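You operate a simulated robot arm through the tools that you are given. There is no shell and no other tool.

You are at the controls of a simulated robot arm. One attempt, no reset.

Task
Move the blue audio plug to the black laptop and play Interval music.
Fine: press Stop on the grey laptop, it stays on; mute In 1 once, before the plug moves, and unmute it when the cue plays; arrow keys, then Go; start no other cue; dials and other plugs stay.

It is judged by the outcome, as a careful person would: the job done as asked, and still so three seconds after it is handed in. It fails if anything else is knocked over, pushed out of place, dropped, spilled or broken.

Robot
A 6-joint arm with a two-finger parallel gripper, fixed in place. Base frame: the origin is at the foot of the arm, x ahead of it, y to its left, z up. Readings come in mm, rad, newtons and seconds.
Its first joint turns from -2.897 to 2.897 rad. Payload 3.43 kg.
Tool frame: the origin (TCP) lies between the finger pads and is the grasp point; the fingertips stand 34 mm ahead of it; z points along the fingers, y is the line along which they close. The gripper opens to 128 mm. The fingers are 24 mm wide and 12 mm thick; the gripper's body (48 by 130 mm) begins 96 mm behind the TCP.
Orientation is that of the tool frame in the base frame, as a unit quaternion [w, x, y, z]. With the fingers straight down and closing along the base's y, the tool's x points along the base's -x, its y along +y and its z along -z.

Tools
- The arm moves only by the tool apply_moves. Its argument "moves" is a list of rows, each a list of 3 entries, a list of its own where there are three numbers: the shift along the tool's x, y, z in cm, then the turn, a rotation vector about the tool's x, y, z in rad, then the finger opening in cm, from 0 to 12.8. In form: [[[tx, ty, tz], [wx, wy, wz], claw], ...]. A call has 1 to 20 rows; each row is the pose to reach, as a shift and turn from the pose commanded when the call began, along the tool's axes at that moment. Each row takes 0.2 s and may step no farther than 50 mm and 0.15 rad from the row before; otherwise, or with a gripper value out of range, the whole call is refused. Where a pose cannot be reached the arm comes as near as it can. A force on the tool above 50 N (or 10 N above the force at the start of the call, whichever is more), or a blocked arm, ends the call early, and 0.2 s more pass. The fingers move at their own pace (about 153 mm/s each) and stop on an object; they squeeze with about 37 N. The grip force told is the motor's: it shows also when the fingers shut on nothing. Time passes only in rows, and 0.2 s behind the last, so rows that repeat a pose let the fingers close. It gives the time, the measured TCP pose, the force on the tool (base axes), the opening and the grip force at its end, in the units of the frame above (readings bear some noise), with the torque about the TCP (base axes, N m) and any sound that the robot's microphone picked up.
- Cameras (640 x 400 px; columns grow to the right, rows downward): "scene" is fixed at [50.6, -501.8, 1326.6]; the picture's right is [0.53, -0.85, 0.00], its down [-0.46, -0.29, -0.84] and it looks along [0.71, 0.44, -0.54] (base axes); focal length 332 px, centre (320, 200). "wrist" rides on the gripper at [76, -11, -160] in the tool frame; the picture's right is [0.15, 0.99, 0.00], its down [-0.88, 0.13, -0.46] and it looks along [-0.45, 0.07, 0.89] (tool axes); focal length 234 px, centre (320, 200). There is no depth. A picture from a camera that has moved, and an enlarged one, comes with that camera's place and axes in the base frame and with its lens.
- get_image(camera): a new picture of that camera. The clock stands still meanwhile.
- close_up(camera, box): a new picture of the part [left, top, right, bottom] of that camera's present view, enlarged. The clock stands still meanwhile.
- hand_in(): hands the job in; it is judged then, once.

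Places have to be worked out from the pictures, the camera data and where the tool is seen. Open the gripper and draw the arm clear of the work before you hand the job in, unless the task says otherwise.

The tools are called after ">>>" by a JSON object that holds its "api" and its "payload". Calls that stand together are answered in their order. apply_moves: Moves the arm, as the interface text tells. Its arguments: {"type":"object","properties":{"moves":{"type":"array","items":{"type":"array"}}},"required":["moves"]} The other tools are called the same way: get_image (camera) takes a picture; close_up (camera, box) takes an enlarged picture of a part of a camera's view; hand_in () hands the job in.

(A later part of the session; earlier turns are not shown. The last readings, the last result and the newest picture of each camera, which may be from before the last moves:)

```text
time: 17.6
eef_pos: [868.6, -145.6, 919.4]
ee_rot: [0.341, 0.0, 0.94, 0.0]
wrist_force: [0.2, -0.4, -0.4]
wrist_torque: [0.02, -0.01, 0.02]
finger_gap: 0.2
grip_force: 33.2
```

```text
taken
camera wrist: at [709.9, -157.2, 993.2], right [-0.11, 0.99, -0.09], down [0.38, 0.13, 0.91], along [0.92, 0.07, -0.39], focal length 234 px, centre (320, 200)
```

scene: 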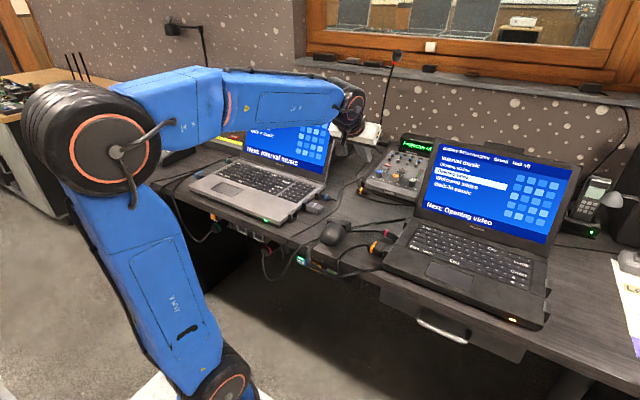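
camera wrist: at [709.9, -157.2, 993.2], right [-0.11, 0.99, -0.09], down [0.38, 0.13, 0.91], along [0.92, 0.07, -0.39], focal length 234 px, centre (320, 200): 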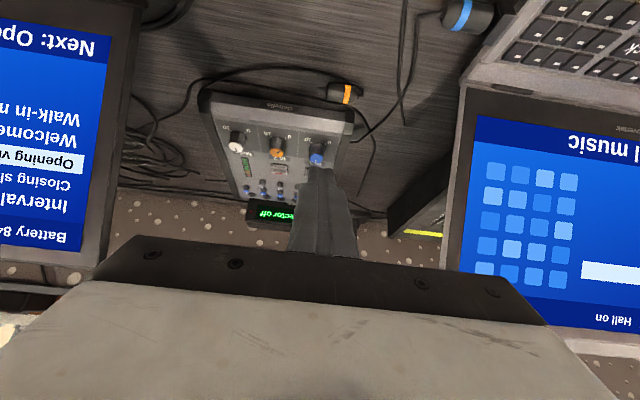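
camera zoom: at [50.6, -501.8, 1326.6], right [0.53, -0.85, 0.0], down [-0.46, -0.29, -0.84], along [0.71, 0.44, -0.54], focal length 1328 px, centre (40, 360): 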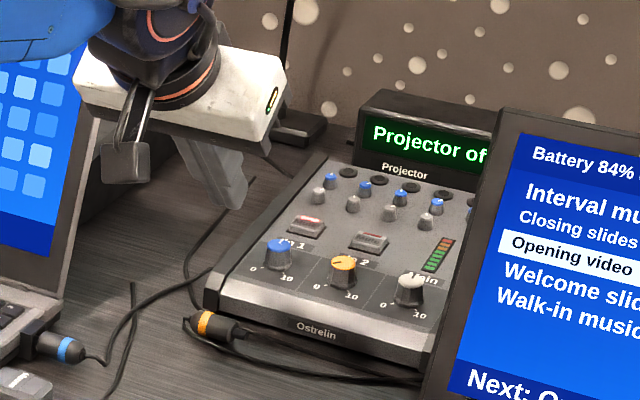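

I verify the mute light after release.

>>> {"api": "close_up", "payload": {"camera": "scene", "box": [380, 145, 420, 185]}}

>>> {"api": "close_up", "payload": {"camera": "wrist", "box": [220, 100, 340, 200]}}

>>> {"api": "close_up", "payload": {"camera": "wrist", "box": [340, 0, 520, 150]}}

```text
10.00 times, centred on (400, 165) of scene
camera zoom: at [50.6, -501.8, 1326.6], right [0.53, -0.85, 0.0], down [-0.46, -0.29, -0.84], along [0.71, 0.44, -0.54], focal length 3320 px, centre (-480, 550)
```

zoom: 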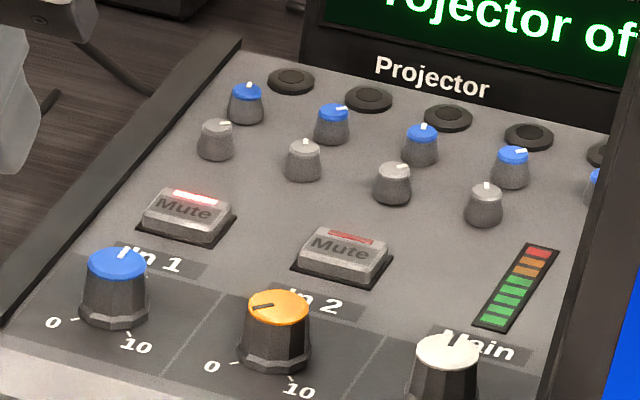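

```text
4.00 times, centred on (280, 150) of wrist
camera zoom: at [709.9, -157.2, 993.2], right [-0.11, 0.99, -0.09], down [0.38, 0.13, 0.91], along [0.92, 0.07, -0.39], focal length 937 px, centre (480, 400)
```

zoom: 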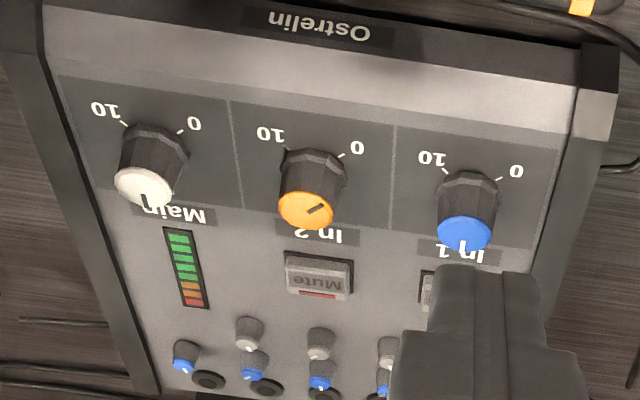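

```text
2.67 times, centred on (430, 75) of wrist
camera zoom: at [709.9, -157.2, 993.2], right [-0.11, 0.99, -0.09], down [0.38, 0.13, 0.91], along [0.92, 0.07, -0.39], focal length 624 px, centre (27, 533)
```

zoom: 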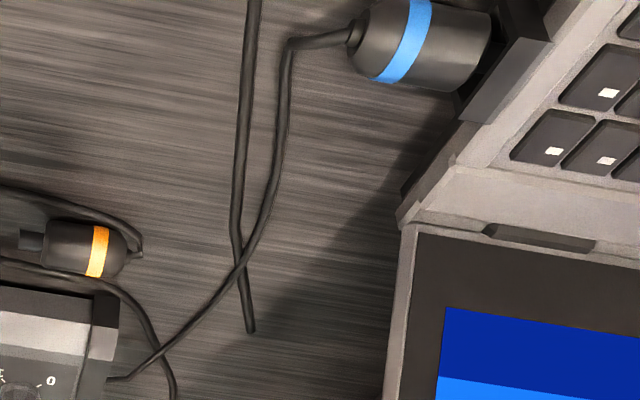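

The In 1 mute light is lit and In 2 is unlit. Now I turn the tool so the camera sits on the -y side and looks at the blue plug and the grey laptop's right side.

>>> {"api": "apply_moves", "payload": {"moves": [[[0.43, -0.29, -0.2], [-0.0657, 0.0228, -0.1138], 0], [[0.85, -0.57, -0.4], [-0.1315, 0.0457, -0.2277], 0], [[1.28, -0.86, -0.6], [-0.1972, 0.0685, -0.3415], 0], [[1.7, -1.15, -0.8], [-0.2629, 0.0913, -0.4553], 0], [[2.13, -1.43, -1.0], [-0.3286, 0.1141, -0.5692], 0], [[2.56, -1.72, -1.21], [-0.3944, 0.137, -0.683], 0], [[2.98, -2.01, -1.41], [-0.4601, 0.1598, -0.7968], 0], [[3.41, -2.29, -1.61], [-0.5258, 0.1826, -0.9107], 0], [[3.83, -2.58, -1.81], [-0.5915, 0.2054, -1.0245], 0], [[4.26, -2.87, -2.01], [-0.6573, 0.2283, -1.1383], 0], [[4.68, -3.15, -2.21], [-0.723, 0.2511, -1.2522], 0], [[5.11, -3.44, -2.41], [-0.7887, 0.2739, -1.366], 0]]}}

>>> {"api": "get_image", "payload": {"camera": "wrist"}}

>>> {"api": "get_image", "payload": {"camera": "scene"}}

```text
time: 20.2
eef_pos: [815.4, -181.4, 905.5]
ee_rot: [-0.122, 0.697, -0.696, -0.124]
wrist_force: [-0.1, -0.2, 0.1]
wrist_torque: [-0.01, -0.01, -0.01]
finger_gap: 0.0
grip_force: 33.6
```

```text
taken
camera wrist: at [827.3, -306.3, 1030.7], right [-0.99, -0.14, -0.05], down [-0.13, 0.67, 0.73], along [-0.07, 0.73, -0.68], focal length 234 px, centre (320, 200)
```

wrist: 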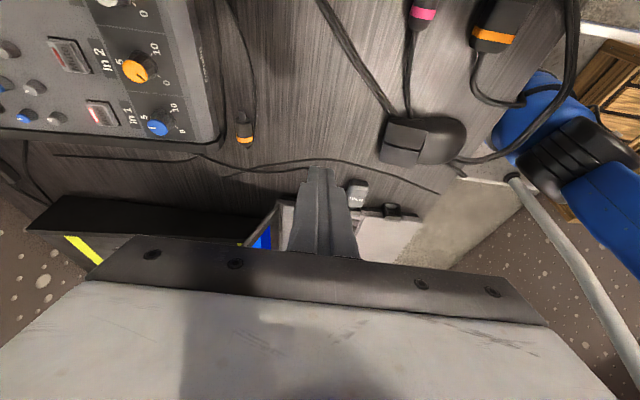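

```text
taken
```

scene: 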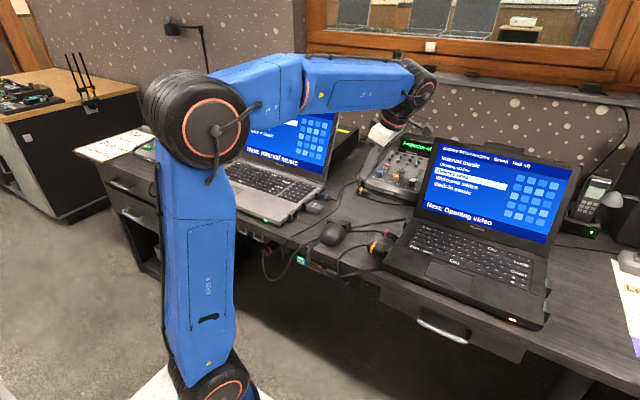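

Pose reached, but the closed fingers hide the plug. I open the gripper and level the tool to vertical while moving closer above the plug.

>>> {"api": "apply_moves", "payload": {"moves": [[[0, 0, 0], [0, 0, 0], 12.8], [[0, 0, 0], [0, 0, 0], 12.8], [[0, 0, 0], [0, 0, 0], 12.8]]}}

>>> {"api": "close_up", "payload": {"camera": "wrist", "box": [220, 120, 420, 240]}}

>>> {"api": "close_up", "payload": {"camera": "wrist", "box": [0, 0, 280, 200]}}

```text
time: 21.0
eef_pos: [815.2, -179.8, 905.1]
ee_rot: [0.123, -0.696, 0.697, 0.124]
wrist_force: [-0.2, -0.2, -0.3]
wrist_torque: [0.0, 0.01, -0.01]
finger_gap: 128.0
grip_force: 0.1
```

```text
3.20 times, centred on (320, 180) of wrist
camera zoom: at [827.4, -306.3, 1030.4], right [-0.99, -0.14, -0.05], down [-0.13, 0.67, 0.73], along [-0.07, 0.73, -0.68], focal length 749 px, centre (320, 264)
```

zoom: 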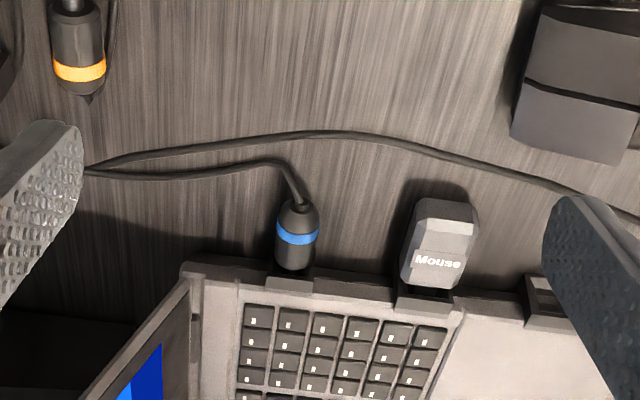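

```text
2.00 times, centred on (140, 100) of wrist
camera zoom: at [827.4, -306.3, 1030.4], right [-0.99, -0.14, -0.05], down [-0.13, 0.67, 0.73], along [-0.07, 0.73, -0.68], focal length 468 px, centre (680, 400)
```

zoom: 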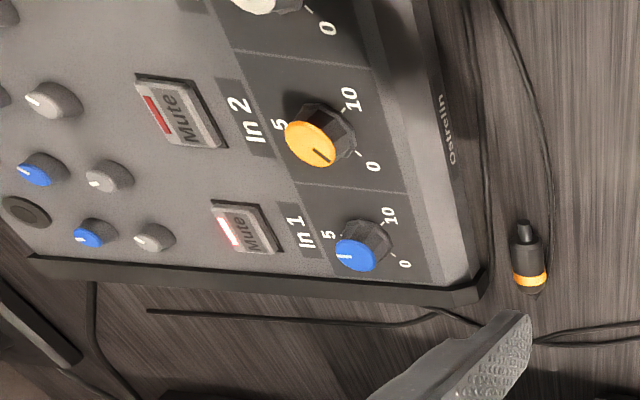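

The plug body runs from about y = -63 to -24 at x ≈ 815, roughly 20 mm thick, and the fingers fit on both sides of it. I level the tool to vertical and hover above it with a 50 mm opening.

>>> {"api": "apply_moves", "payload": {"moves": [[[-2.21, 0.03, 2.0], [0, 0.0698, 0], 9.0], [[-4.43, 0.06, 4.0], [0, 0.1396, 0], 5.0], [[-6.64, 0.08, 6.0], [0, 0.2094, 0], 5.0], [[-8.86, 0.11, 8.0], [0, 0.2792, 0], 5.0], [[-11.07, 0.14, 9.99], [0, 0.349, 0], 5.0], [[-11.07, 0.14, 9.99], [0, 0.349, 0], 5.0]]}}

>>> {"api": "get_image", "payload": {"camera": "wrist"}}

>>> {"api": "close_up", "payload": {"camera": "scene", "box": [280, 150, 380, 230]}}

>>> {"api": "close_up", "payload": {"camera": "wrist", "box": [240, 100, 400, 220]}}

```text
time: 22.4
eef_pos: [812.4, -43.2, 850.2]
ee_rot: [0.001, 0.707, -0.707, 0.001]
wrist_force: [-0.4, -0.3, 0.0]
wrist_torque: [0.01, -0.02, 0.01]
finger_gap: 49.8
grip_force: 0.1
```

```text
taken
camera wrist: at [825.5, -117.9, 1010.3], right [-0.99, -0.15, 0.0], down [-0.13, 0.88, 0.45], along [-0.07, 0.45, -0.89], focal length 234 px, centre (320, 200)
```

wrist: 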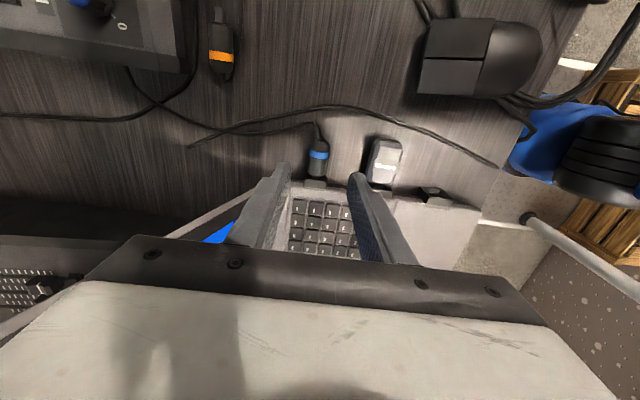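

```text
5.00 times, centred on (330, 190) of scene
camera zoom: at [50.6, -501.8, 1326.6], right [0.53, -0.85, 0.0], down [-0.46, -0.29, -0.84], along [0.71, 0.44, -0.54], focal length 1660 px, centre (270, 250)
```

zoom: 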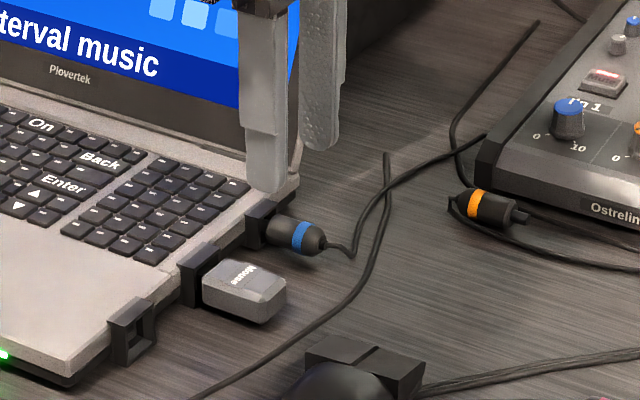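

```text
3.33 times, centred on (320, 160) of wrist
camera zoom: at [825.5, -117.9, 1010.3], right [-0.99, -0.15, 0.0], down [-0.13, 0.88, 0.45], along [-0.07, 0.45, -0.89], focal length 781 px, centre (320, 333)
```

zoom: 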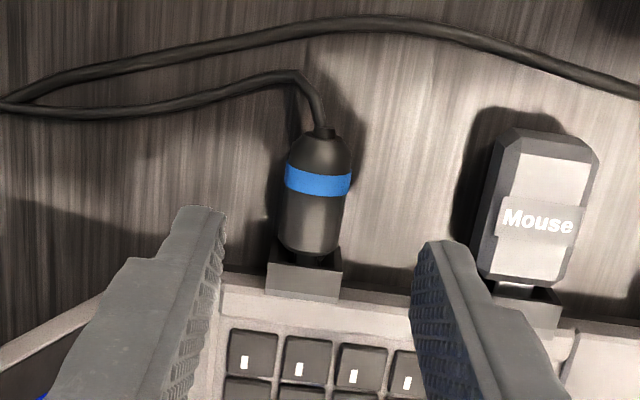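

The fingers straddle the plug with clearance on both sides. The plug axis is at x ≈ 816, so I shift 1.5 mm and descend with the fingertips kept above the desk.

>>> {"api": "apply_moves", "payload": {"moves": [[[0.05, -0.05, 1.5], [0, 0, 0], 5.0], [[0.1, -0.1, 3.0], [0, 0, 0], 5.0], [[0.15, -0.15, 4.3], [0, 0, 0], 5.0], [[0.15, -0.15, 5.5], [0, 0, 0], 5.0], [[0.15, -0.15, 5.5], [0, 0, 0], 5.0]]}}

>>> {"api": "close_up", "payload": {"camera": "wrist", "box": [240, 100, 400, 220]}}

>>> {"api": "close_up", "payload": {"camera": "scene", "box": [310, 170, 370, 220]}}

```text
time: 23.6
eef_pos: [815.4, -43.2, 793.7]
ee_rot: [0.0, -0.706, 0.708, 0.0]
wrist_force: [0.3, -0.6, 0.5]
wrist_torque: [0.02, 0.02, -0.02]
finger_gap: 49.9
grip_force: 0.0
```

```text
3.33 times, centred on (320, 160) of wrist
camera zoom: at [827.5, -119.6, 954.7], right [-0.99, -0.15, 0.0], down [-0.13, 0.88, 0.46], along [-0.07, 0.45, -0.89], focal length 781 px, centre (320, 333)
```

zoom: 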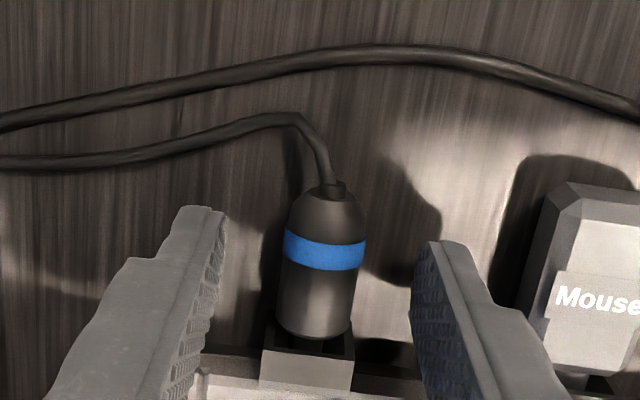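

```text
8.00 times, centred on (340, 195) of scene
camera zoom: at [50.6, -501.8, 1326.6], right [0.53, -0.85, 0.0], down [-0.46, -0.29, -0.84], along [0.71, 0.44, -0.54], focal length 2656 px, centre (160, 240)
```

zoom: 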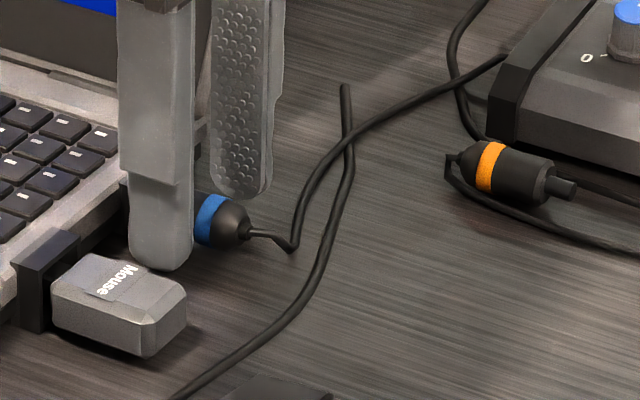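

The plug lies between the fingers and the tips are near z 761. I lower 5 mm more in small steps while watching the force for any desk contact.

>>> {"api": "apply_moves", "payload": {"moves": [[[0, 0, 0.2], [0, 0, 0], 5.0], [[0, 0, 0.35], [0, 0, 0], 5.0], [[0, 0, 0.5], [0, 0, 0], 5.0]]}}

>>> {"api": "close_up", "payload": {"camera": "scene", "box": [310, 170, 370, 220]}}

```text
time: 24.4
eef_pos: [816.0, -44.0, 789.7]
ee_rot: [0.0, -0.706, 0.708, 0.0]
wrist_force: [-0.3, 0.7, -0.7]
wrist_torque: [0.01, 0.01, 0.03]
finger_gap: 50.0
grip_force: 0.1
```

```text
8.00 times, centred on (340, 195) of scene
camera zoom: at [50.6, -501.8, 1326.6], right [0.53, -0.85, 0.0], down [-0.46, -0.29, -0.84], along [0.71, 0.44, -0.54], focal length 2656 px, centre (160, 240)
```

zoom: 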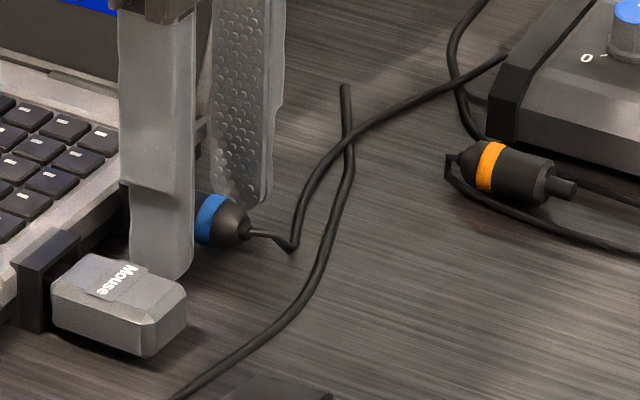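

No contact with the desk. I close partly to 26 mm to check centring before squeezing.

>>> {"api": "apply_moves", "payload": {"moves": [[[0, 0, 0], [0, 0, 0], 2.6], [[0, 0, 0], [0, 0, 0], 2.6]]}}

>>> {"api": "close_up", "payload": {"camera": "wrist", "box": [270, 110, 370, 200]}}

```text
time: 25.0
eef_pos: [815.1, -43.9, 789.5]
ee_rot: [0.001, -0.707, 0.708, 0.0]
wrist_force: [0.1, 0.1, -0.5]
wrist_torque: [0.0, 0.0, 0.01]
finger_gap: 25.9
grip_force: 0.1
```

```text
4.44 times, centred on (320, 155) of wrist
camera zoom: at [827.6, -119.9, 950.1], right [-0.99, -0.15, 0.0], down [-0.13, 0.88, 0.46], along [-0.07, 0.45, -0.89], focal length 1041 px, centre (320, 400)
```

zoom: 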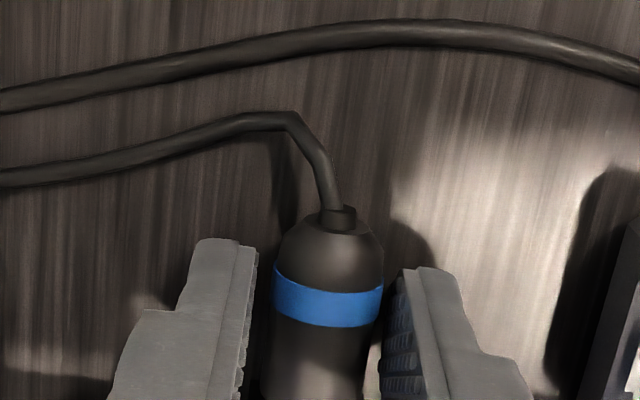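

The plug is centred between the pads. I squeeze it.

>>> {"api": "apply_moves", "payload": {"moves": [[[0, 0, 0], [0, 0, 0], 0.5], [[0, 0, 0], [0, 0, 0], 0.5], [[0, 0, 0], [0, 0, 0], 0.5]]}}

>>> {"api": "close_up", "payload": {"camera": "wrist", "box": [270, 110, 370, 200]}}

```text
time: 25.8
eef_pos: [815.5, -43.9, 789.7]
ee_rot: [0.0, -0.707, 0.707, 0.0]
wrist_force: [-5.7, -0.7, -1.5]
wrist_torque: [-0.03, 0.17, 0.09]
finger_gap: 22.6
grip_force: 37.2
```

```text
4.44 times, centred on (320, 155) of wrist
camera zoom: at [827.4, -119.9, 950.1], right [-0.99, -0.15, 0.0], down [-0.13, 0.88, 0.46], along [-0.07, 0.45, -0.89], focal length 1041 px, centre (320, 400)
```

zoom: 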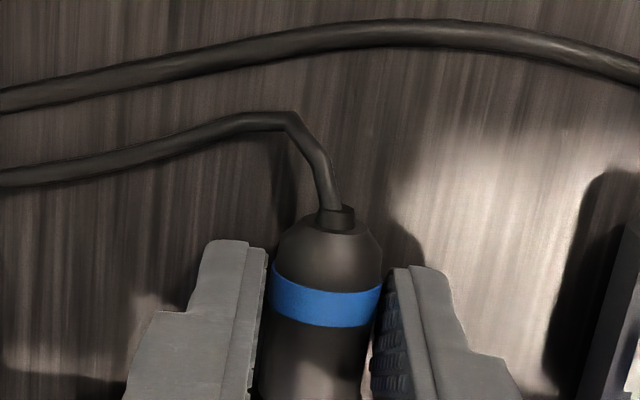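

Gripped with a gap of 22.6 mm. I pull the plug straight out along -y in small steps and watch the force.

>>> {"api": "apply_moves", "payload": {"moves": [[[0.3, 0.05, 0], [0, 0, 0], 0.5], [[0.8, 0.05, 0], [0, 0, 0], 0.5], [[1.4, 0.05, 0], [0, 0, 0], 0.5], [[2.0, 0.05, 0], [0, 0, 0], 0.5]]}}

>>> {"api": "close_up", "payload": {"camera": "wrist", "box": [240, 100, 400, 220]}}

>>> {"api": "close_up", "payload": {"camera": "scene", "box": [290, 160, 390, 240]}}

```text
time: 26.8
eef_pos: [815.4, -63.2, 789.9]
ee_rot: [0.001, 0.707, -0.707, -0.001]
wrist_force: [0.7, -0.4, 0.3]
wrist_torque: [-0.01, 0.01, -0.02]
finger_gap: 22.4
grip_force: 36.5
```

```text
3.33 times, centred on (320, 160) of wrist
camera zoom: at [827.3, -139.6, 950.1], right [-0.99, -0.15, 0.0], down [-0.13, 0.88, 0.46], along [-0.07, 0.45, -0.89], focal length 781 px, centre (320, 333)
```

zoom: 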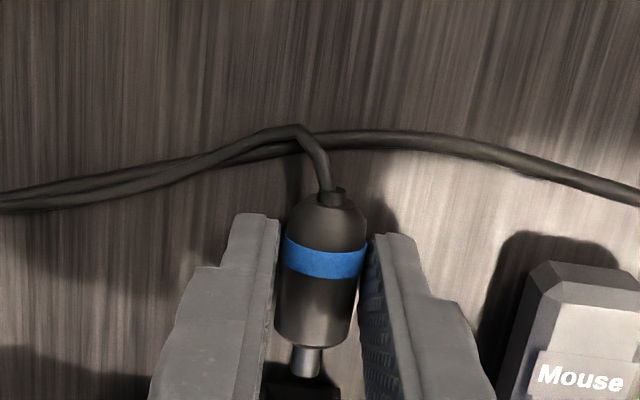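

```text
5.00 times, centred on (340, 200) of scene
camera zoom: at [50.6, -501.8, 1326.6], right [0.53, -0.85, 0.0], down [-0.46, -0.29, -0.84], along [0.71, 0.44, -0.54], focal length 1660 px, centre (220, 200)
```

zoom: 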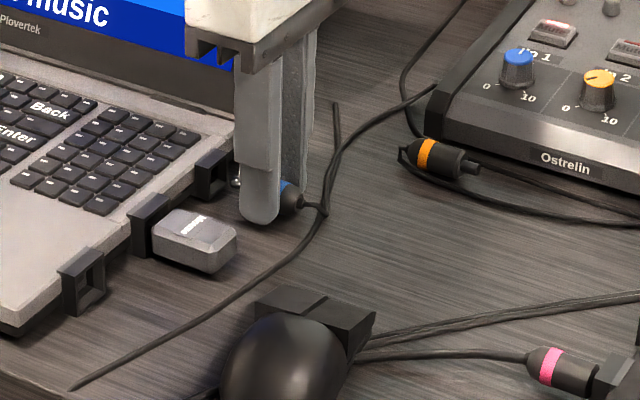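

The plug is free with its metal tip visible and there is no residual force. I draw back a little more, then lift it clear of the other cable.

>>> {"api": "apply_moves", "payload": {"moves": [[[0.8, 0, 0], [0, 0, 0], 0.5], [[1.2, 0, -2.0], [0, 0, 0], 0.5], [[2.5, 0, -4.5], [0, 0, 0], 0.5], [[4.5, 0, -7.0], [0, 0, 0], 0.5], [[7.0, 0, -9.0], [0, 0, 0], 0.5], [[9.5, -1.0, -9.5], [0, 0, 0], 0.5], [[9.5, -1.0, -9.5], [0, 0, 0], 0.5]]}}

>>> {"api": "get_image", "payload": {"camera": "wrist"}}

>>> {"api": "close_up", "payload": {"camera": "scene", "box": [280, 120, 440, 240]}}

```text
time: 28.4
eef_pos: [823.8, -159.7, 884.8]
ee_rot: [0.0, -0.707, 0.707, 0.0]
wrist_force: [-0.4, 0.0, 0.1]
wrist_torque: [0.03, 0.02, 0.01]
finger_gap: 22.4
grip_force: 37.2
```

```text
taken
camera wrist: at [837.0, -234.8, 1045.5], right [-0.99, -0.15, 0.0], down [-0.13, 0.88, 0.46], along [-0.07, 0.45, -0.89], focal length 234 px, centre (320, 200)
```

wrist: 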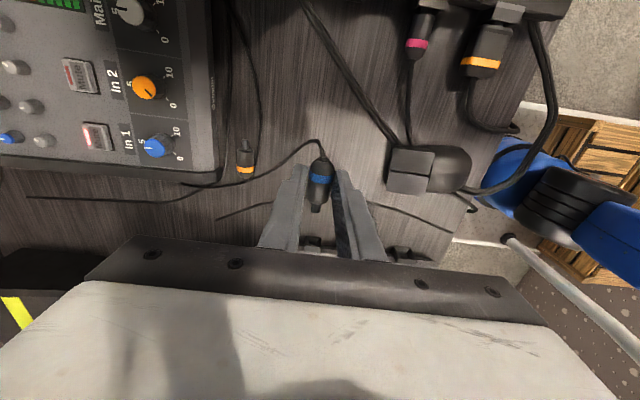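

```text
3.33 times, centred on (360, 180) of scene
camera zoom: at [50.6, -501.8, 1326.6], right [0.53, -0.85, 0.0], down [-0.46, -0.29, -0.84], along [0.71, 0.44, -0.54], focal length 1107 px, centre (187, 267)
```

zoom: 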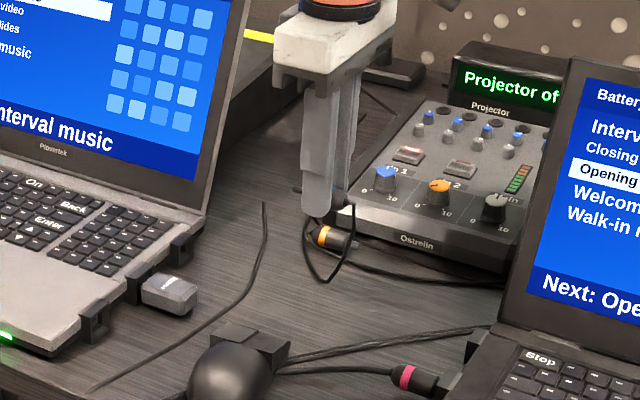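

The plug is held securely at height. I turn the tool the first 90°, back through the neutral heading.

>>> {"api": "apply_moves", "payload": {"moves": [[[0, 0, 0], [0, 0, 0.1428], 0.5], [[0, 0, 0], [0, 0, 0.2856], 0.5], [[0, 0, 0], [0, 0, 0.4284], 0.5], [[0, 0, 0], [0, 0, 0.5712], 0.5], [[0, 0, 0], [0, 0, 0.714], 0.5], [[0, 0, 0], [0, 0, 0.8568], 0.5], [[0, 0, 0], [0, 0, 0.9996], 0.5], [[0, 0, 0], [0, 0, 1.1424], 0.5], [[0, 0, 0], [0, 0, 1.2852], 0.5], [[0, 0, 0], [0, 0, 1.428], 0.5], [[0, 0, 0], [0, 0, 1.5708], 0.5]]}}

>>> {"api": "get_image", "payload": {"camera": "wrist"}}

>>> {"api": "close_up", "payload": {"camera": "scene", "box": [280, 120, 440, 240]}}

```text
time: 30.8
eef_pos: [824.4, -158.4, 885.2]
ee_rot: [0.0, 0.002, 1.0, 0.0]
wrist_force: [0.3, -0.5, -0.2]
wrist_torque: [0.0, -0.01, 0.04]
finger_gap: 22.2
grip_force: 37.0
```

```text
taken
camera wrist: at [750.0, -169.7, 1045.1], right [-0.14, 0.99, 0.0], down [0.88, 0.13, 0.46], along [0.45, 0.06, -0.89], focal length 234 px, centre (320, 200)
```

wrist: 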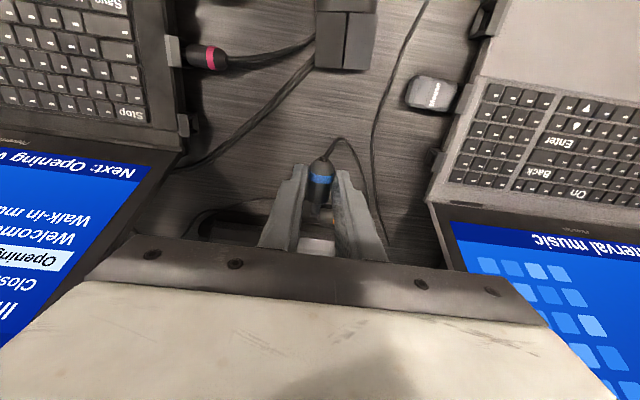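

```text
3.33 times, centred on (360, 180) of scene
camera zoom: at [50.6, -501.8, 1326.6], right [0.53, -0.85, 0.0], down [-0.46, -0.29, -0.84], along [0.71, 0.44, -0.54], focal length 1107 px, centre (187, 267)
```

zoom: 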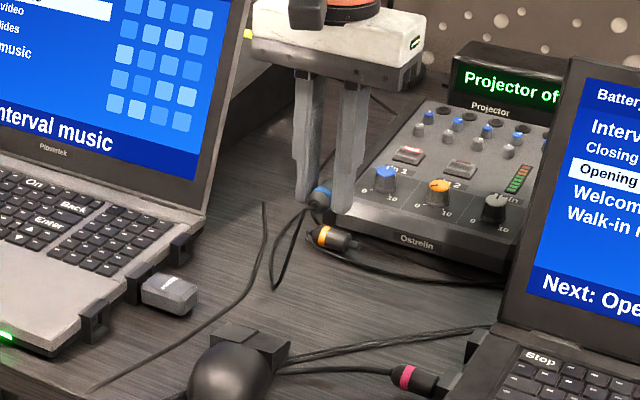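

Halfway turned, the plug is firmly held with no force on the tool. I complete the second 90°.

>>> {"api": "apply_moves", "payload": {"moves": [[[0, 0, 0], [0, 0, 0.1428], 0.5], [[0, 0, 0], [0, 0, 0.2856], 0.5], [[0, 0, 0], [0, 0, 0.4284], 0.5], [[0, 0, 0], [0, 0, 0.5712], 0.5], [[0, 0, 0], [0, 0, 0.714], 0.5], [[0, 0, 0], [0, 0, 0.8568], 0.5], [[0, 0, 0], [0, 0, 0.9996], 0.5], [[0, 0, 0], [0, 0, 1.1424], 0.5], [[0, 0, 0], [0, 0, 1.2852], 0.5], [[0, 0, 0], [0, 0, 1.428], 0.5], [[0, 0, 0], [0, 0, 1.5708], 0.5], [[0, 0, 0], [0, 0, 1.5708], 0.5]]}}

>>> {"api": "get_image", "payload": {"camera": "wrist"}}

>>> {"api": "close_up", "payload": {"camera": "scene", "box": [280, 120, 440, 240]}}

>>> {"api": "close_up", "payload": {"camera": "wrist", "box": [220, 100, 420, 240]}}

```text
time: 33.4
eef_pos: [825.3, -158.1, 883.9]
ee_rot: [0.0, 0.708, 0.706, 0.0]
wrist_force: [0.0, 0.3, -0.4]
wrist_torque: [-0.01, -0.01, 0.02]
finger_gap: 22.2
grip_force: 37.2
```

```text
taken
camera wrist: at [814.9, -83.1, 1044.9], right [0.99, 0.14, 0.0], down [0.13, -0.88, 0.46], along [0.07, -0.45, -0.89], focal length 234 px, centre (320, 200)
```

wrist: 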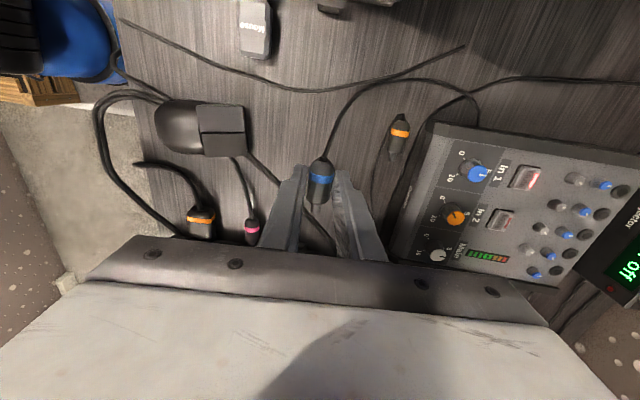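

```text
3.33 times, centred on (360, 180) of scene
camera zoom: at [50.6, -501.8, 1326.6], right [0.53, -0.85, 0.0], down [-0.46, -0.29, -0.84], along [0.71, 0.44, -0.54], focal length 1107 px, centre (187, 267)
```

zoom: 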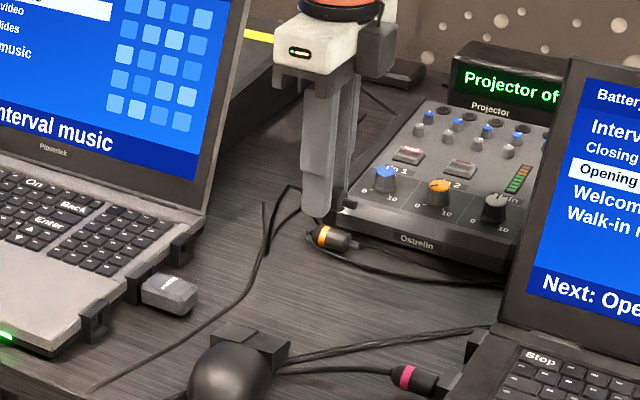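

```text
2.86 times, centred on (320, 170) of wrist
camera zoom: at [814.9, -83.1, 1044.9], right [0.99, 0.14, 0.0], down [0.13, -0.88, 0.46], along [0.07, -0.45, -0.89], focal length 669 px, centre (320, 286)
```

zoom: 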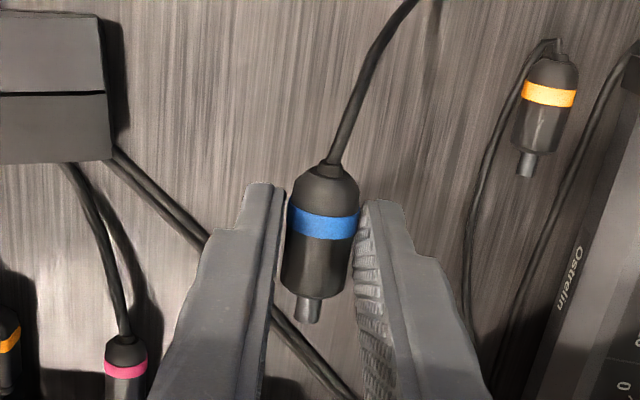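

The plug's tip now faces -y. The black socket mouth is at about (815.5, -310, 762), so I lower in front of it with the tip about 30 mm clear.

>>> {"api": "apply_moves", "payload": {"moves": [[[-1.8, -0.2, 1.7], [0, 0, 0], 0.5], [[-3.6, -0.4, 3.4], [0, 0, 0], 0.5], [[-5.4, -0.6, 5.1], [0, 0, 0], 0.5], [[-7.2, -0.8, 6.8], [0, 0, 0], 0.5], [[-9.09, -1.04, 8.49], [0, 0, 0], 0.5], [[-9.09, -1.04, 8.49], [0, 0, 0], 0.5]]}}

>>> {"api": "close_up", "payload": {"camera": "wrist", "box": [220, 100, 420, 240]}}

>>> {"api": "close_up", "payload": {"camera": "scene", "box": [350, 170, 440, 250]}}

```text
time: 34.8
eef_pos: [813.8, -250.3, 799.3]
ee_rot: [0.0, 0.707, 0.707, 0.0]
wrist_force: [0.3, 0.5, 0.5]
wrist_torque: [-0.01, 0.02, -0.01]
finger_gap: 22.2
grip_force: 37.3
```

```text
2.86 times, centred on (320, 170) of wrist
camera zoom: at [804.1, -174.8, 959.9], right [0.99, 0.15, 0.0], down [0.13, -0.88, 0.46], along [0.07, -0.45, -0.89], focal length 669 px, centre (320, 286)
```

zoom: 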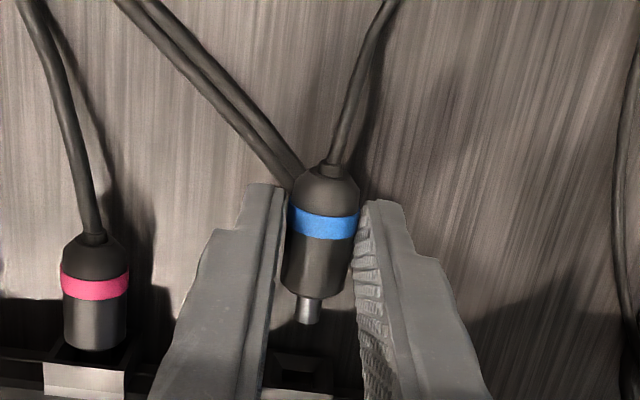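

```text
5.00 times, centred on (395, 210) of scene
camera zoom: at [50.6, -501.8, 1326.6], right [0.53, -0.85, 0.0], down [-0.46, -0.29, -0.84], along [0.71, 0.44, -0.54], focal length 1660 px, centre (-55, 150)
```

zoom: 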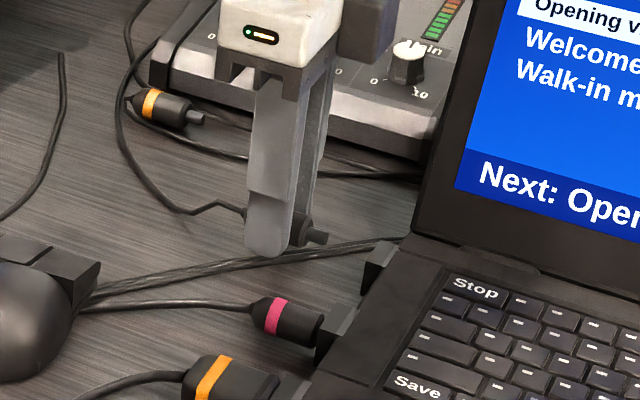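

The socket mouth is just visible below the plug tip. I zoom in to check lateral alignment.

>>> {"api": "close_up", "payload": {"camera": "wrist", "box": [280, 160, 360, 240]}}

>>> {"api": "close_up", "payload": {"camera": "scene", "box": [390, 200, 440, 240]}}

```text
5.00 times, centred on (320, 200) of wrist
camera zoom: at [804.1, -174.8, 959.9], right [0.99, 0.15, 0.0], down [0.13, -0.88, 0.46], along [0.07, -0.45, -0.89], focal length 1171 px, centre (320, 200)
```

zoom: 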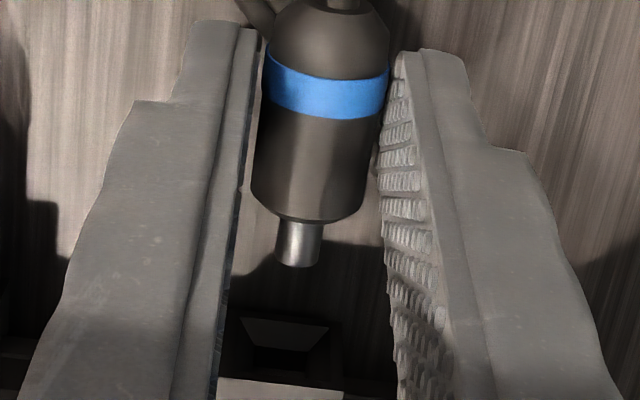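

```text
10.00 times, centred on (415, 220) of scene
camera zoom: at [50.6, -501.8, 1326.6], right [0.53, -0.85, 0.0], down [-0.46, -0.29, -0.84], along [0.71, 0.44, -0.54], focal length 3320 px, centre (-630, 0)
```

zoom: 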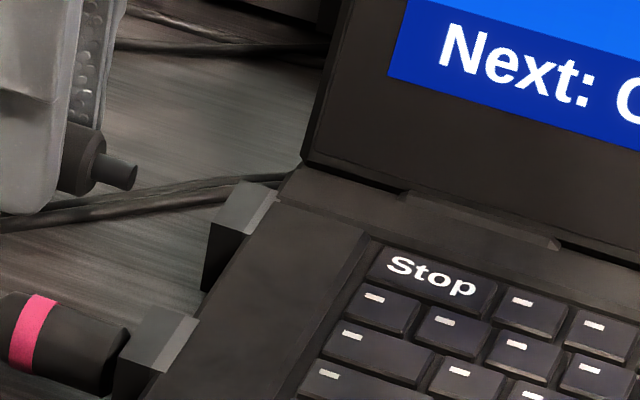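

The socket centre reads about (816.2, -309.5, 761) and the plug is at x ≈ 815.2. I shift 1 mm in x, lower to the same height the plug had in the grey socket, and check again.

>>> {"api": "apply_moves", "payload": {"moves": [[[-0.3, 0.05, 0.5], [0, 0, 0], 0.5], [[-0.8, 0.11, 0.98], [0, 0, 0], 0.5], [[-0.8, 0.11, 0.98], [0, 0, 0], 0.5]]}}

>>> {"api": "close_up", "payload": {"camera": "wrist", "box": [280, 160, 360, 240]}}

>>> {"api": "close_up", "payload": {"camera": "scene", "box": [380, 200, 430, 240]}}

```text
time: 35.6
eef_pos: [815.8, -258.0, 790.6]
ee_rot: [0.0, 0.707, 0.707, 0.0]
wrist_force: [-0.4, 0.6, -0.7]
wrist_torque: [0.01, -0.01, -0.02]
finger_gap: 22.4
grip_force: 37.4
```

```text
5.00 times, centred on (320, 200) of wrist
camera zoom: at [805.4, -182.6, 950.9], right [0.99, 0.15, 0.0], down [0.13, -0.88, 0.46], along [0.07, -0.45, -0.89], focal length 1171 px, centre (320, 200)
```

zoom: 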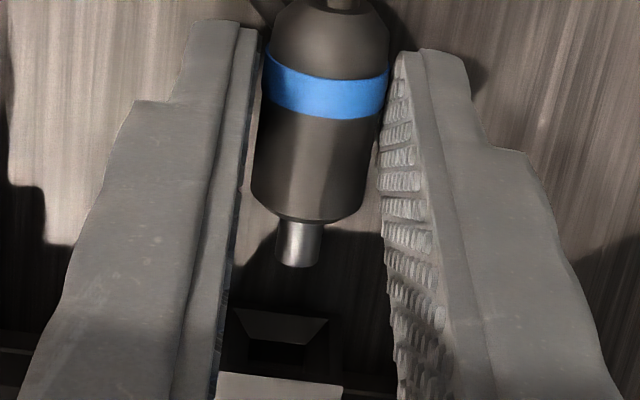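

```text
10.00 times, centred on (405, 220) of scene
camera zoom: at [50.6, -501.8, 1326.6], right [0.53, -0.85, 0.0], down [-0.46, -0.29, -0.84], along [0.71, 0.44, -0.54], focal length 3320 px, centre (-530, 0)
```

zoom: 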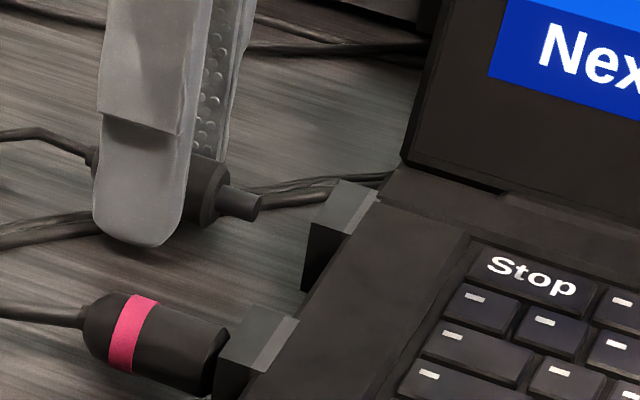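

The tip lines up with the funnel in both views. I advance 18 mm so the tip reaches the mouth, and check forces.

>>> {"api": "apply_moves", "payload": {"moves": [[[-0.6, 0, 0], [0, 0, 0], 0.5], [[-1.2, 0, 0], [0, 0, 0], 0.5], [[-1.8, 0, 0], [0, 0, 0], 0.5], [[-1.8, 0, 0], [0, 0, 0], 0.5]]}}

>>> {"api": "close_up", "payload": {"camera": "wrist", "box": [280, 160, 360, 240]}}

>>> {"api": "close_up", "payload": {"camera": "scene", "box": [380, 200, 430, 240]}}

```text
time: 36.6
eef_pos: [815.7, -276.1, 790.3]
ee_rot: [0.0, 0.707, 0.707, 0.001]
wrist_force: [-0.1, 0.0, 0.0]
wrist_torque: [0.02, -0.03, 0.01]
finger_gap: 22.3
grip_force: 36.5
```

```text
5.00 times, centred on (320, 200) of wrist
camera zoom: at [805.3, -200.4, 950.5], right [0.99, 0.15, 0.0], down [0.13, -0.88, 0.46], along [0.07, -0.45, -0.89], focal length 1171 px, centre (320, 200)
```

zoom: 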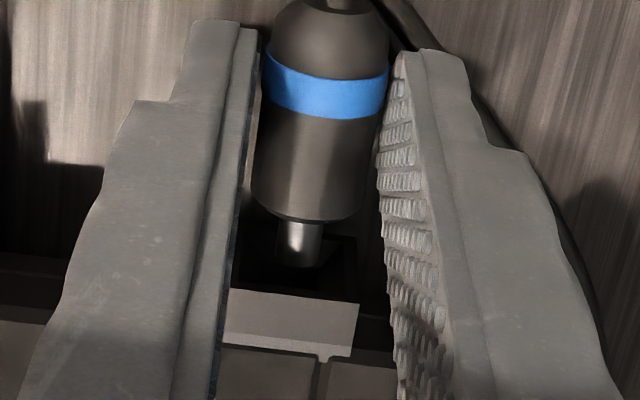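

```text
10.00 times, centred on (405, 220) of scene
camera zoom: at [50.6, -501.8, 1326.6], right [0.53, -0.85, 0.0], down [-0.46, -0.29, -0.84], along [0.71, 0.44, -0.54], focal length 3320 px, centre (-530, 0)
```

zoom: 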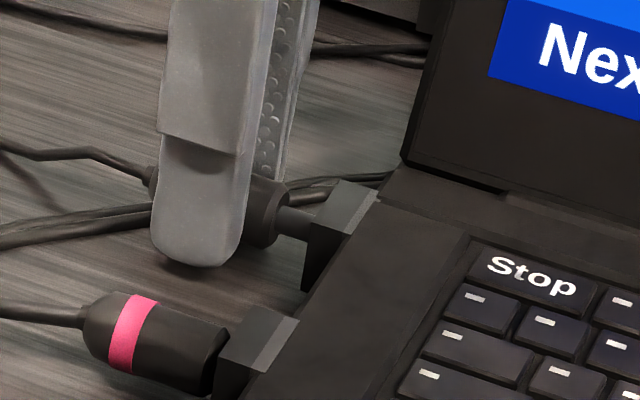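

The tip is entering the funnel with no contact force. I push on in 2 mm steps toward the seated depth.

>>> {"api": "apply_moves", "payload": {"moves": [[[-0.2, 0, 0], [0, 0, 0], 0.5], [[-0.4, 0, 0], [0, 0, 0], 0.5], [[-0.6, 0, 0], [0, 0, 0], 0.5], [[-0.8, 0, 0], [0, 0, 0], 0.5]]}}

>>> {"api": "close_up", "payload": {"camera": "wrist", "box": [280, 160, 360, 240]}}

>>> {"api": "close_up", "payload": {"camera": "scene", "box": [400, 130, 580, 250]}}

```text
time: 37.6
eef_pos: [814.6, -283.6, 790.1]
ee_rot: [0.001, 0.708, 0.706, 0.0]
wrist_force: [0.0, -0.3, 0.2]
wrist_torque: [0.01, 0.01, -0.03]
finger_gap: 22.4
grip_force: 37.0
```

```text
5.00 times, centred on (320, 200) of wrist
camera zoom: at [805.5, -208.1, 950.4], right [0.99, 0.15, 0.0], down [0.13, -0.88, 0.46], along [0.07, -0.45, -0.89], focal length 1171 px, centre (320, 200)
```

zoom: 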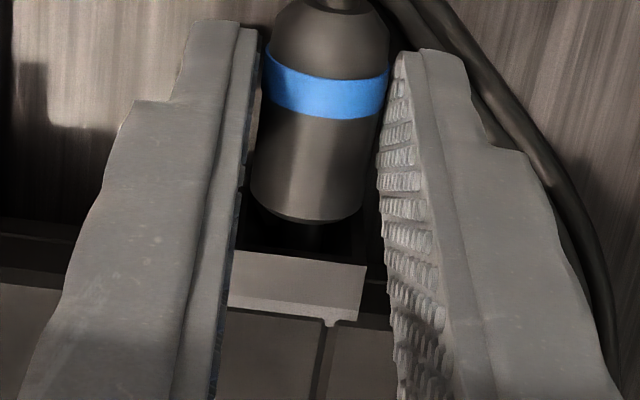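

```text
3.33 times, centred on (490, 190) of scene
camera zoom: at [50.6, -501.8, 1326.6], right [0.53, -0.85, 0.0], down [-0.46, -0.29, -0.84], along [0.71, 0.44, -0.54], focal length 1107 px, centre (-247, 233)
```

zoom: 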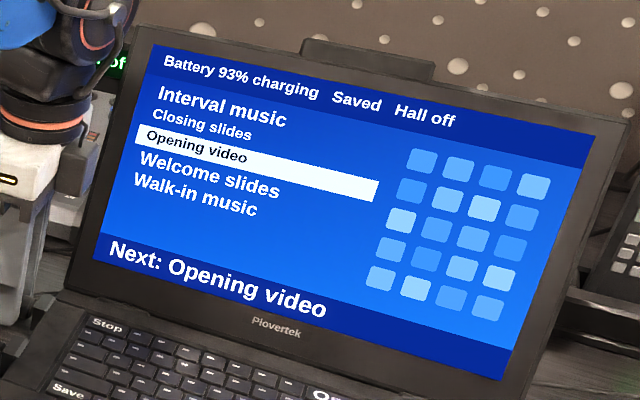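

No resistance yet, and the screen still says "Hall off". By my estimate seating needs about 3 mm more, so I continue in 1 mm steps.

>>> {"api": "apply_moves", "payload": {"moves": [[[-0.1, 0, 0], [0, 0, 0], 0.5], [[-0.2, 0, 0], [0, 0, 0], 0.5], [[-0.3, 0, 0], [0, 0, 0], 0.5]]}}

>>> {"api": "close_up", "payload": {"camera": "wrist", "box": [280, 160, 360, 240]}}

>>> {"api": "close_up", "payload": {"camera": "scene", "box": [400, 130, 580, 250]}}

```text
time: 38.4
eef_pos: [814.5, -287.1, 789.8]
ee_rot: [0.0, 0.706, 0.708, 0.0]
wrist_force: [0.1, 3.5, 0.5]
wrist_torque: [0.07, 0.0, -0.03]
finger_gap: 22.5
grip_force: 36.5
```

```text
5.00 times, centred on (320, 200) of wrist
camera zoom: at [805.3, -210.8, 950.5], right [0.99, 0.15, 0.0], down [0.13, -0.88, 0.46], along [0.07, -0.45, -0.89], focal length 1171 px, centre (320, 200)
```

zoom: 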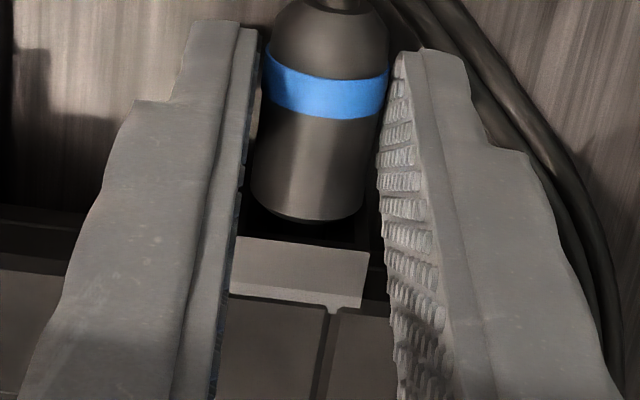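

```text
3.33 times, centred on (490, 190) of scene
camera zoom: at [50.6, -501.8, 1326.6], right [0.53, -0.85, 0.0], down [-0.46, -0.29, -0.84], along [0.71, 0.44, -0.54], focal length 1107 px, centre (-247, 233)
```

zoom: 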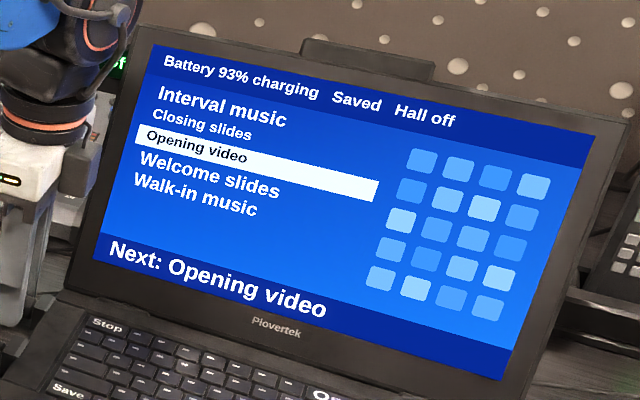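

A reaction of 3.5 N has started. I press on in 0.7 mm increments until it seats.

>>> {"api": "apply_moves", "payload": {"moves": [[[-0.07, 0, 0], [0, 0, 0], 0.5], [[-0.14, 0, 0], [0, 0, 0], 0.5]]}}

>>> {"api": "close_up", "payload": {"camera": "wrist", "box": [280, 160, 360, 240]}}

>>> {"api": "close_up", "payload": {"camera": "scene", "box": [400, 130, 580, 250]}}

```text
time: 39.0
eef_pos: [814.8, -287.3, 789.9]
ee_rot: [0.0, 0.707, 0.707, -0.001]
wrist_force: [0.0, 18.5, 4.4]
wrist_torque: [0.36, -0.03, -0.06]
finger_gap: 22.3
grip_force: 37.4
```

```text
5.00 times, centred on (320, 200) of wrist
camera zoom: at [805.4, -211.5, 950.5], right [0.99, 0.15, 0.0], down [0.13, -0.88, 0.46], along [0.07, -0.45, -0.89], focal length 1171 px, centre (320, 200)
```

zoom: 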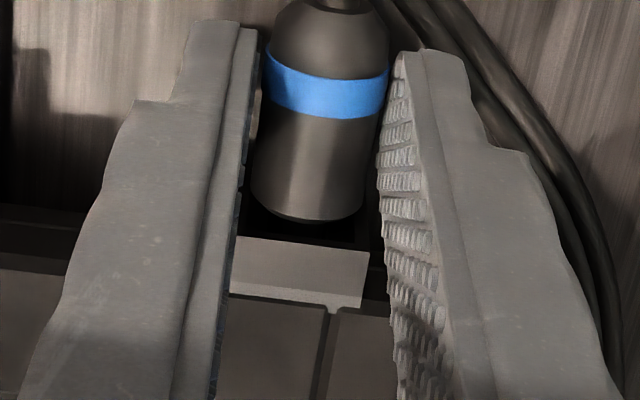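

```text
3.33 times, centred on (490, 190) of scene
camera zoom: at [50.6, -501.8, 1326.6], right [0.53, -0.85, 0.0], down [-0.46, -0.29, -0.84], along [0.71, 0.44, -0.54], focal length 1107 px, centre (-247, 233)
```

zoom: 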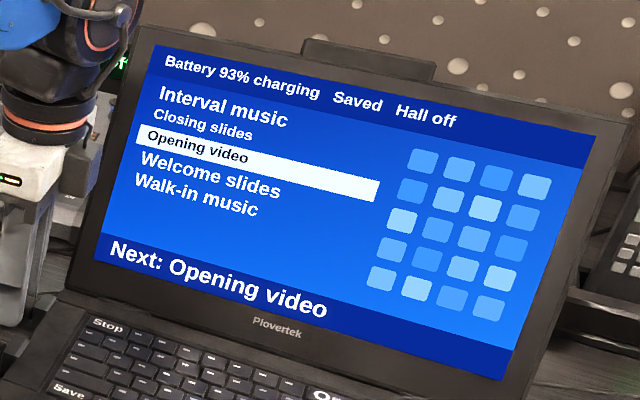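

The plug body now sits 4.2 mm from the mouth, against 4.1 mm in the grey socket, and the reaction rose to 18.5 N. It is seated. I relax the push by 1 mm and open just enough to release.

>>> {"api": "apply_moves", "payload": {"moves": [[[0.1, 0, 0], [0, 0, 0], 0.5], [[0.1, 0, 0], [0, 0, 0], 0.5], [[0.1, 0, 0], [0, 0, 0], 3.4], [[0.1, 0, 0], [0, 0, 0], 3.4]]}}

>>> {"api": "close_up", "payload": {"camera": "wrist", "box": [280, 160, 360, 240]}}

>>> {"api": "close_up", "payload": {"camera": "scene", "box": [380, 130, 580, 260]}}

```text
time: 40.0
eef_pos: [815.8, -288.3, 789.9]
ee_rot: [0.0, 0.708, 0.706, 0.0]
wrist_force: [0.4, -0.1, 0.2]
wrist_torque: [0.04, 0.0, 0.0]
finger_gap: 34.1
grip_force: 0.0
```

```text
5.00 times, centred on (320, 200) of wrist
camera zoom: at [805.1, -212.2, 950.3], right [0.99, 0.15, 0.0], down [0.13, -0.88, 0.46], along [0.07, -0.45, -0.89], focal length 1171 px, centre (320, 200)
```

zoom: 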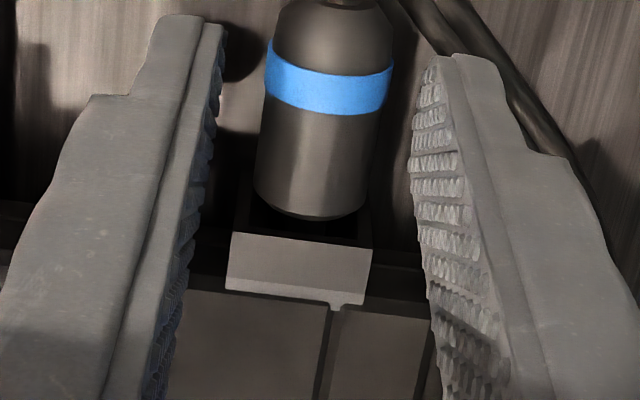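

```text
3.08 times, centred on (480, 195) of scene
camera zoom: at [50.6, -501.8, 1326.6], right [0.53, -0.85, 0.0], down [-0.46, -0.29, -0.84], along [0.71, 0.44, -0.54], focal length 1022 px, centre (-172, 215)
```

zoom: 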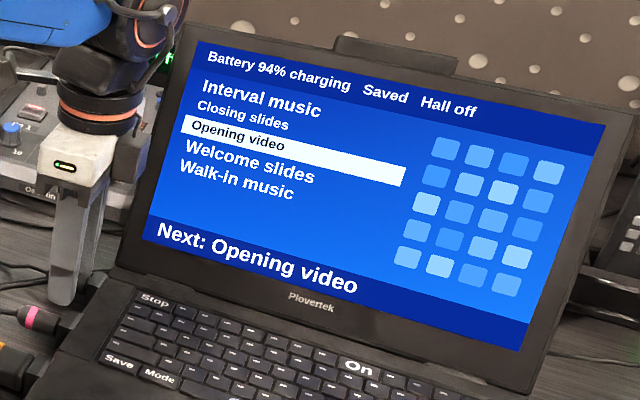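

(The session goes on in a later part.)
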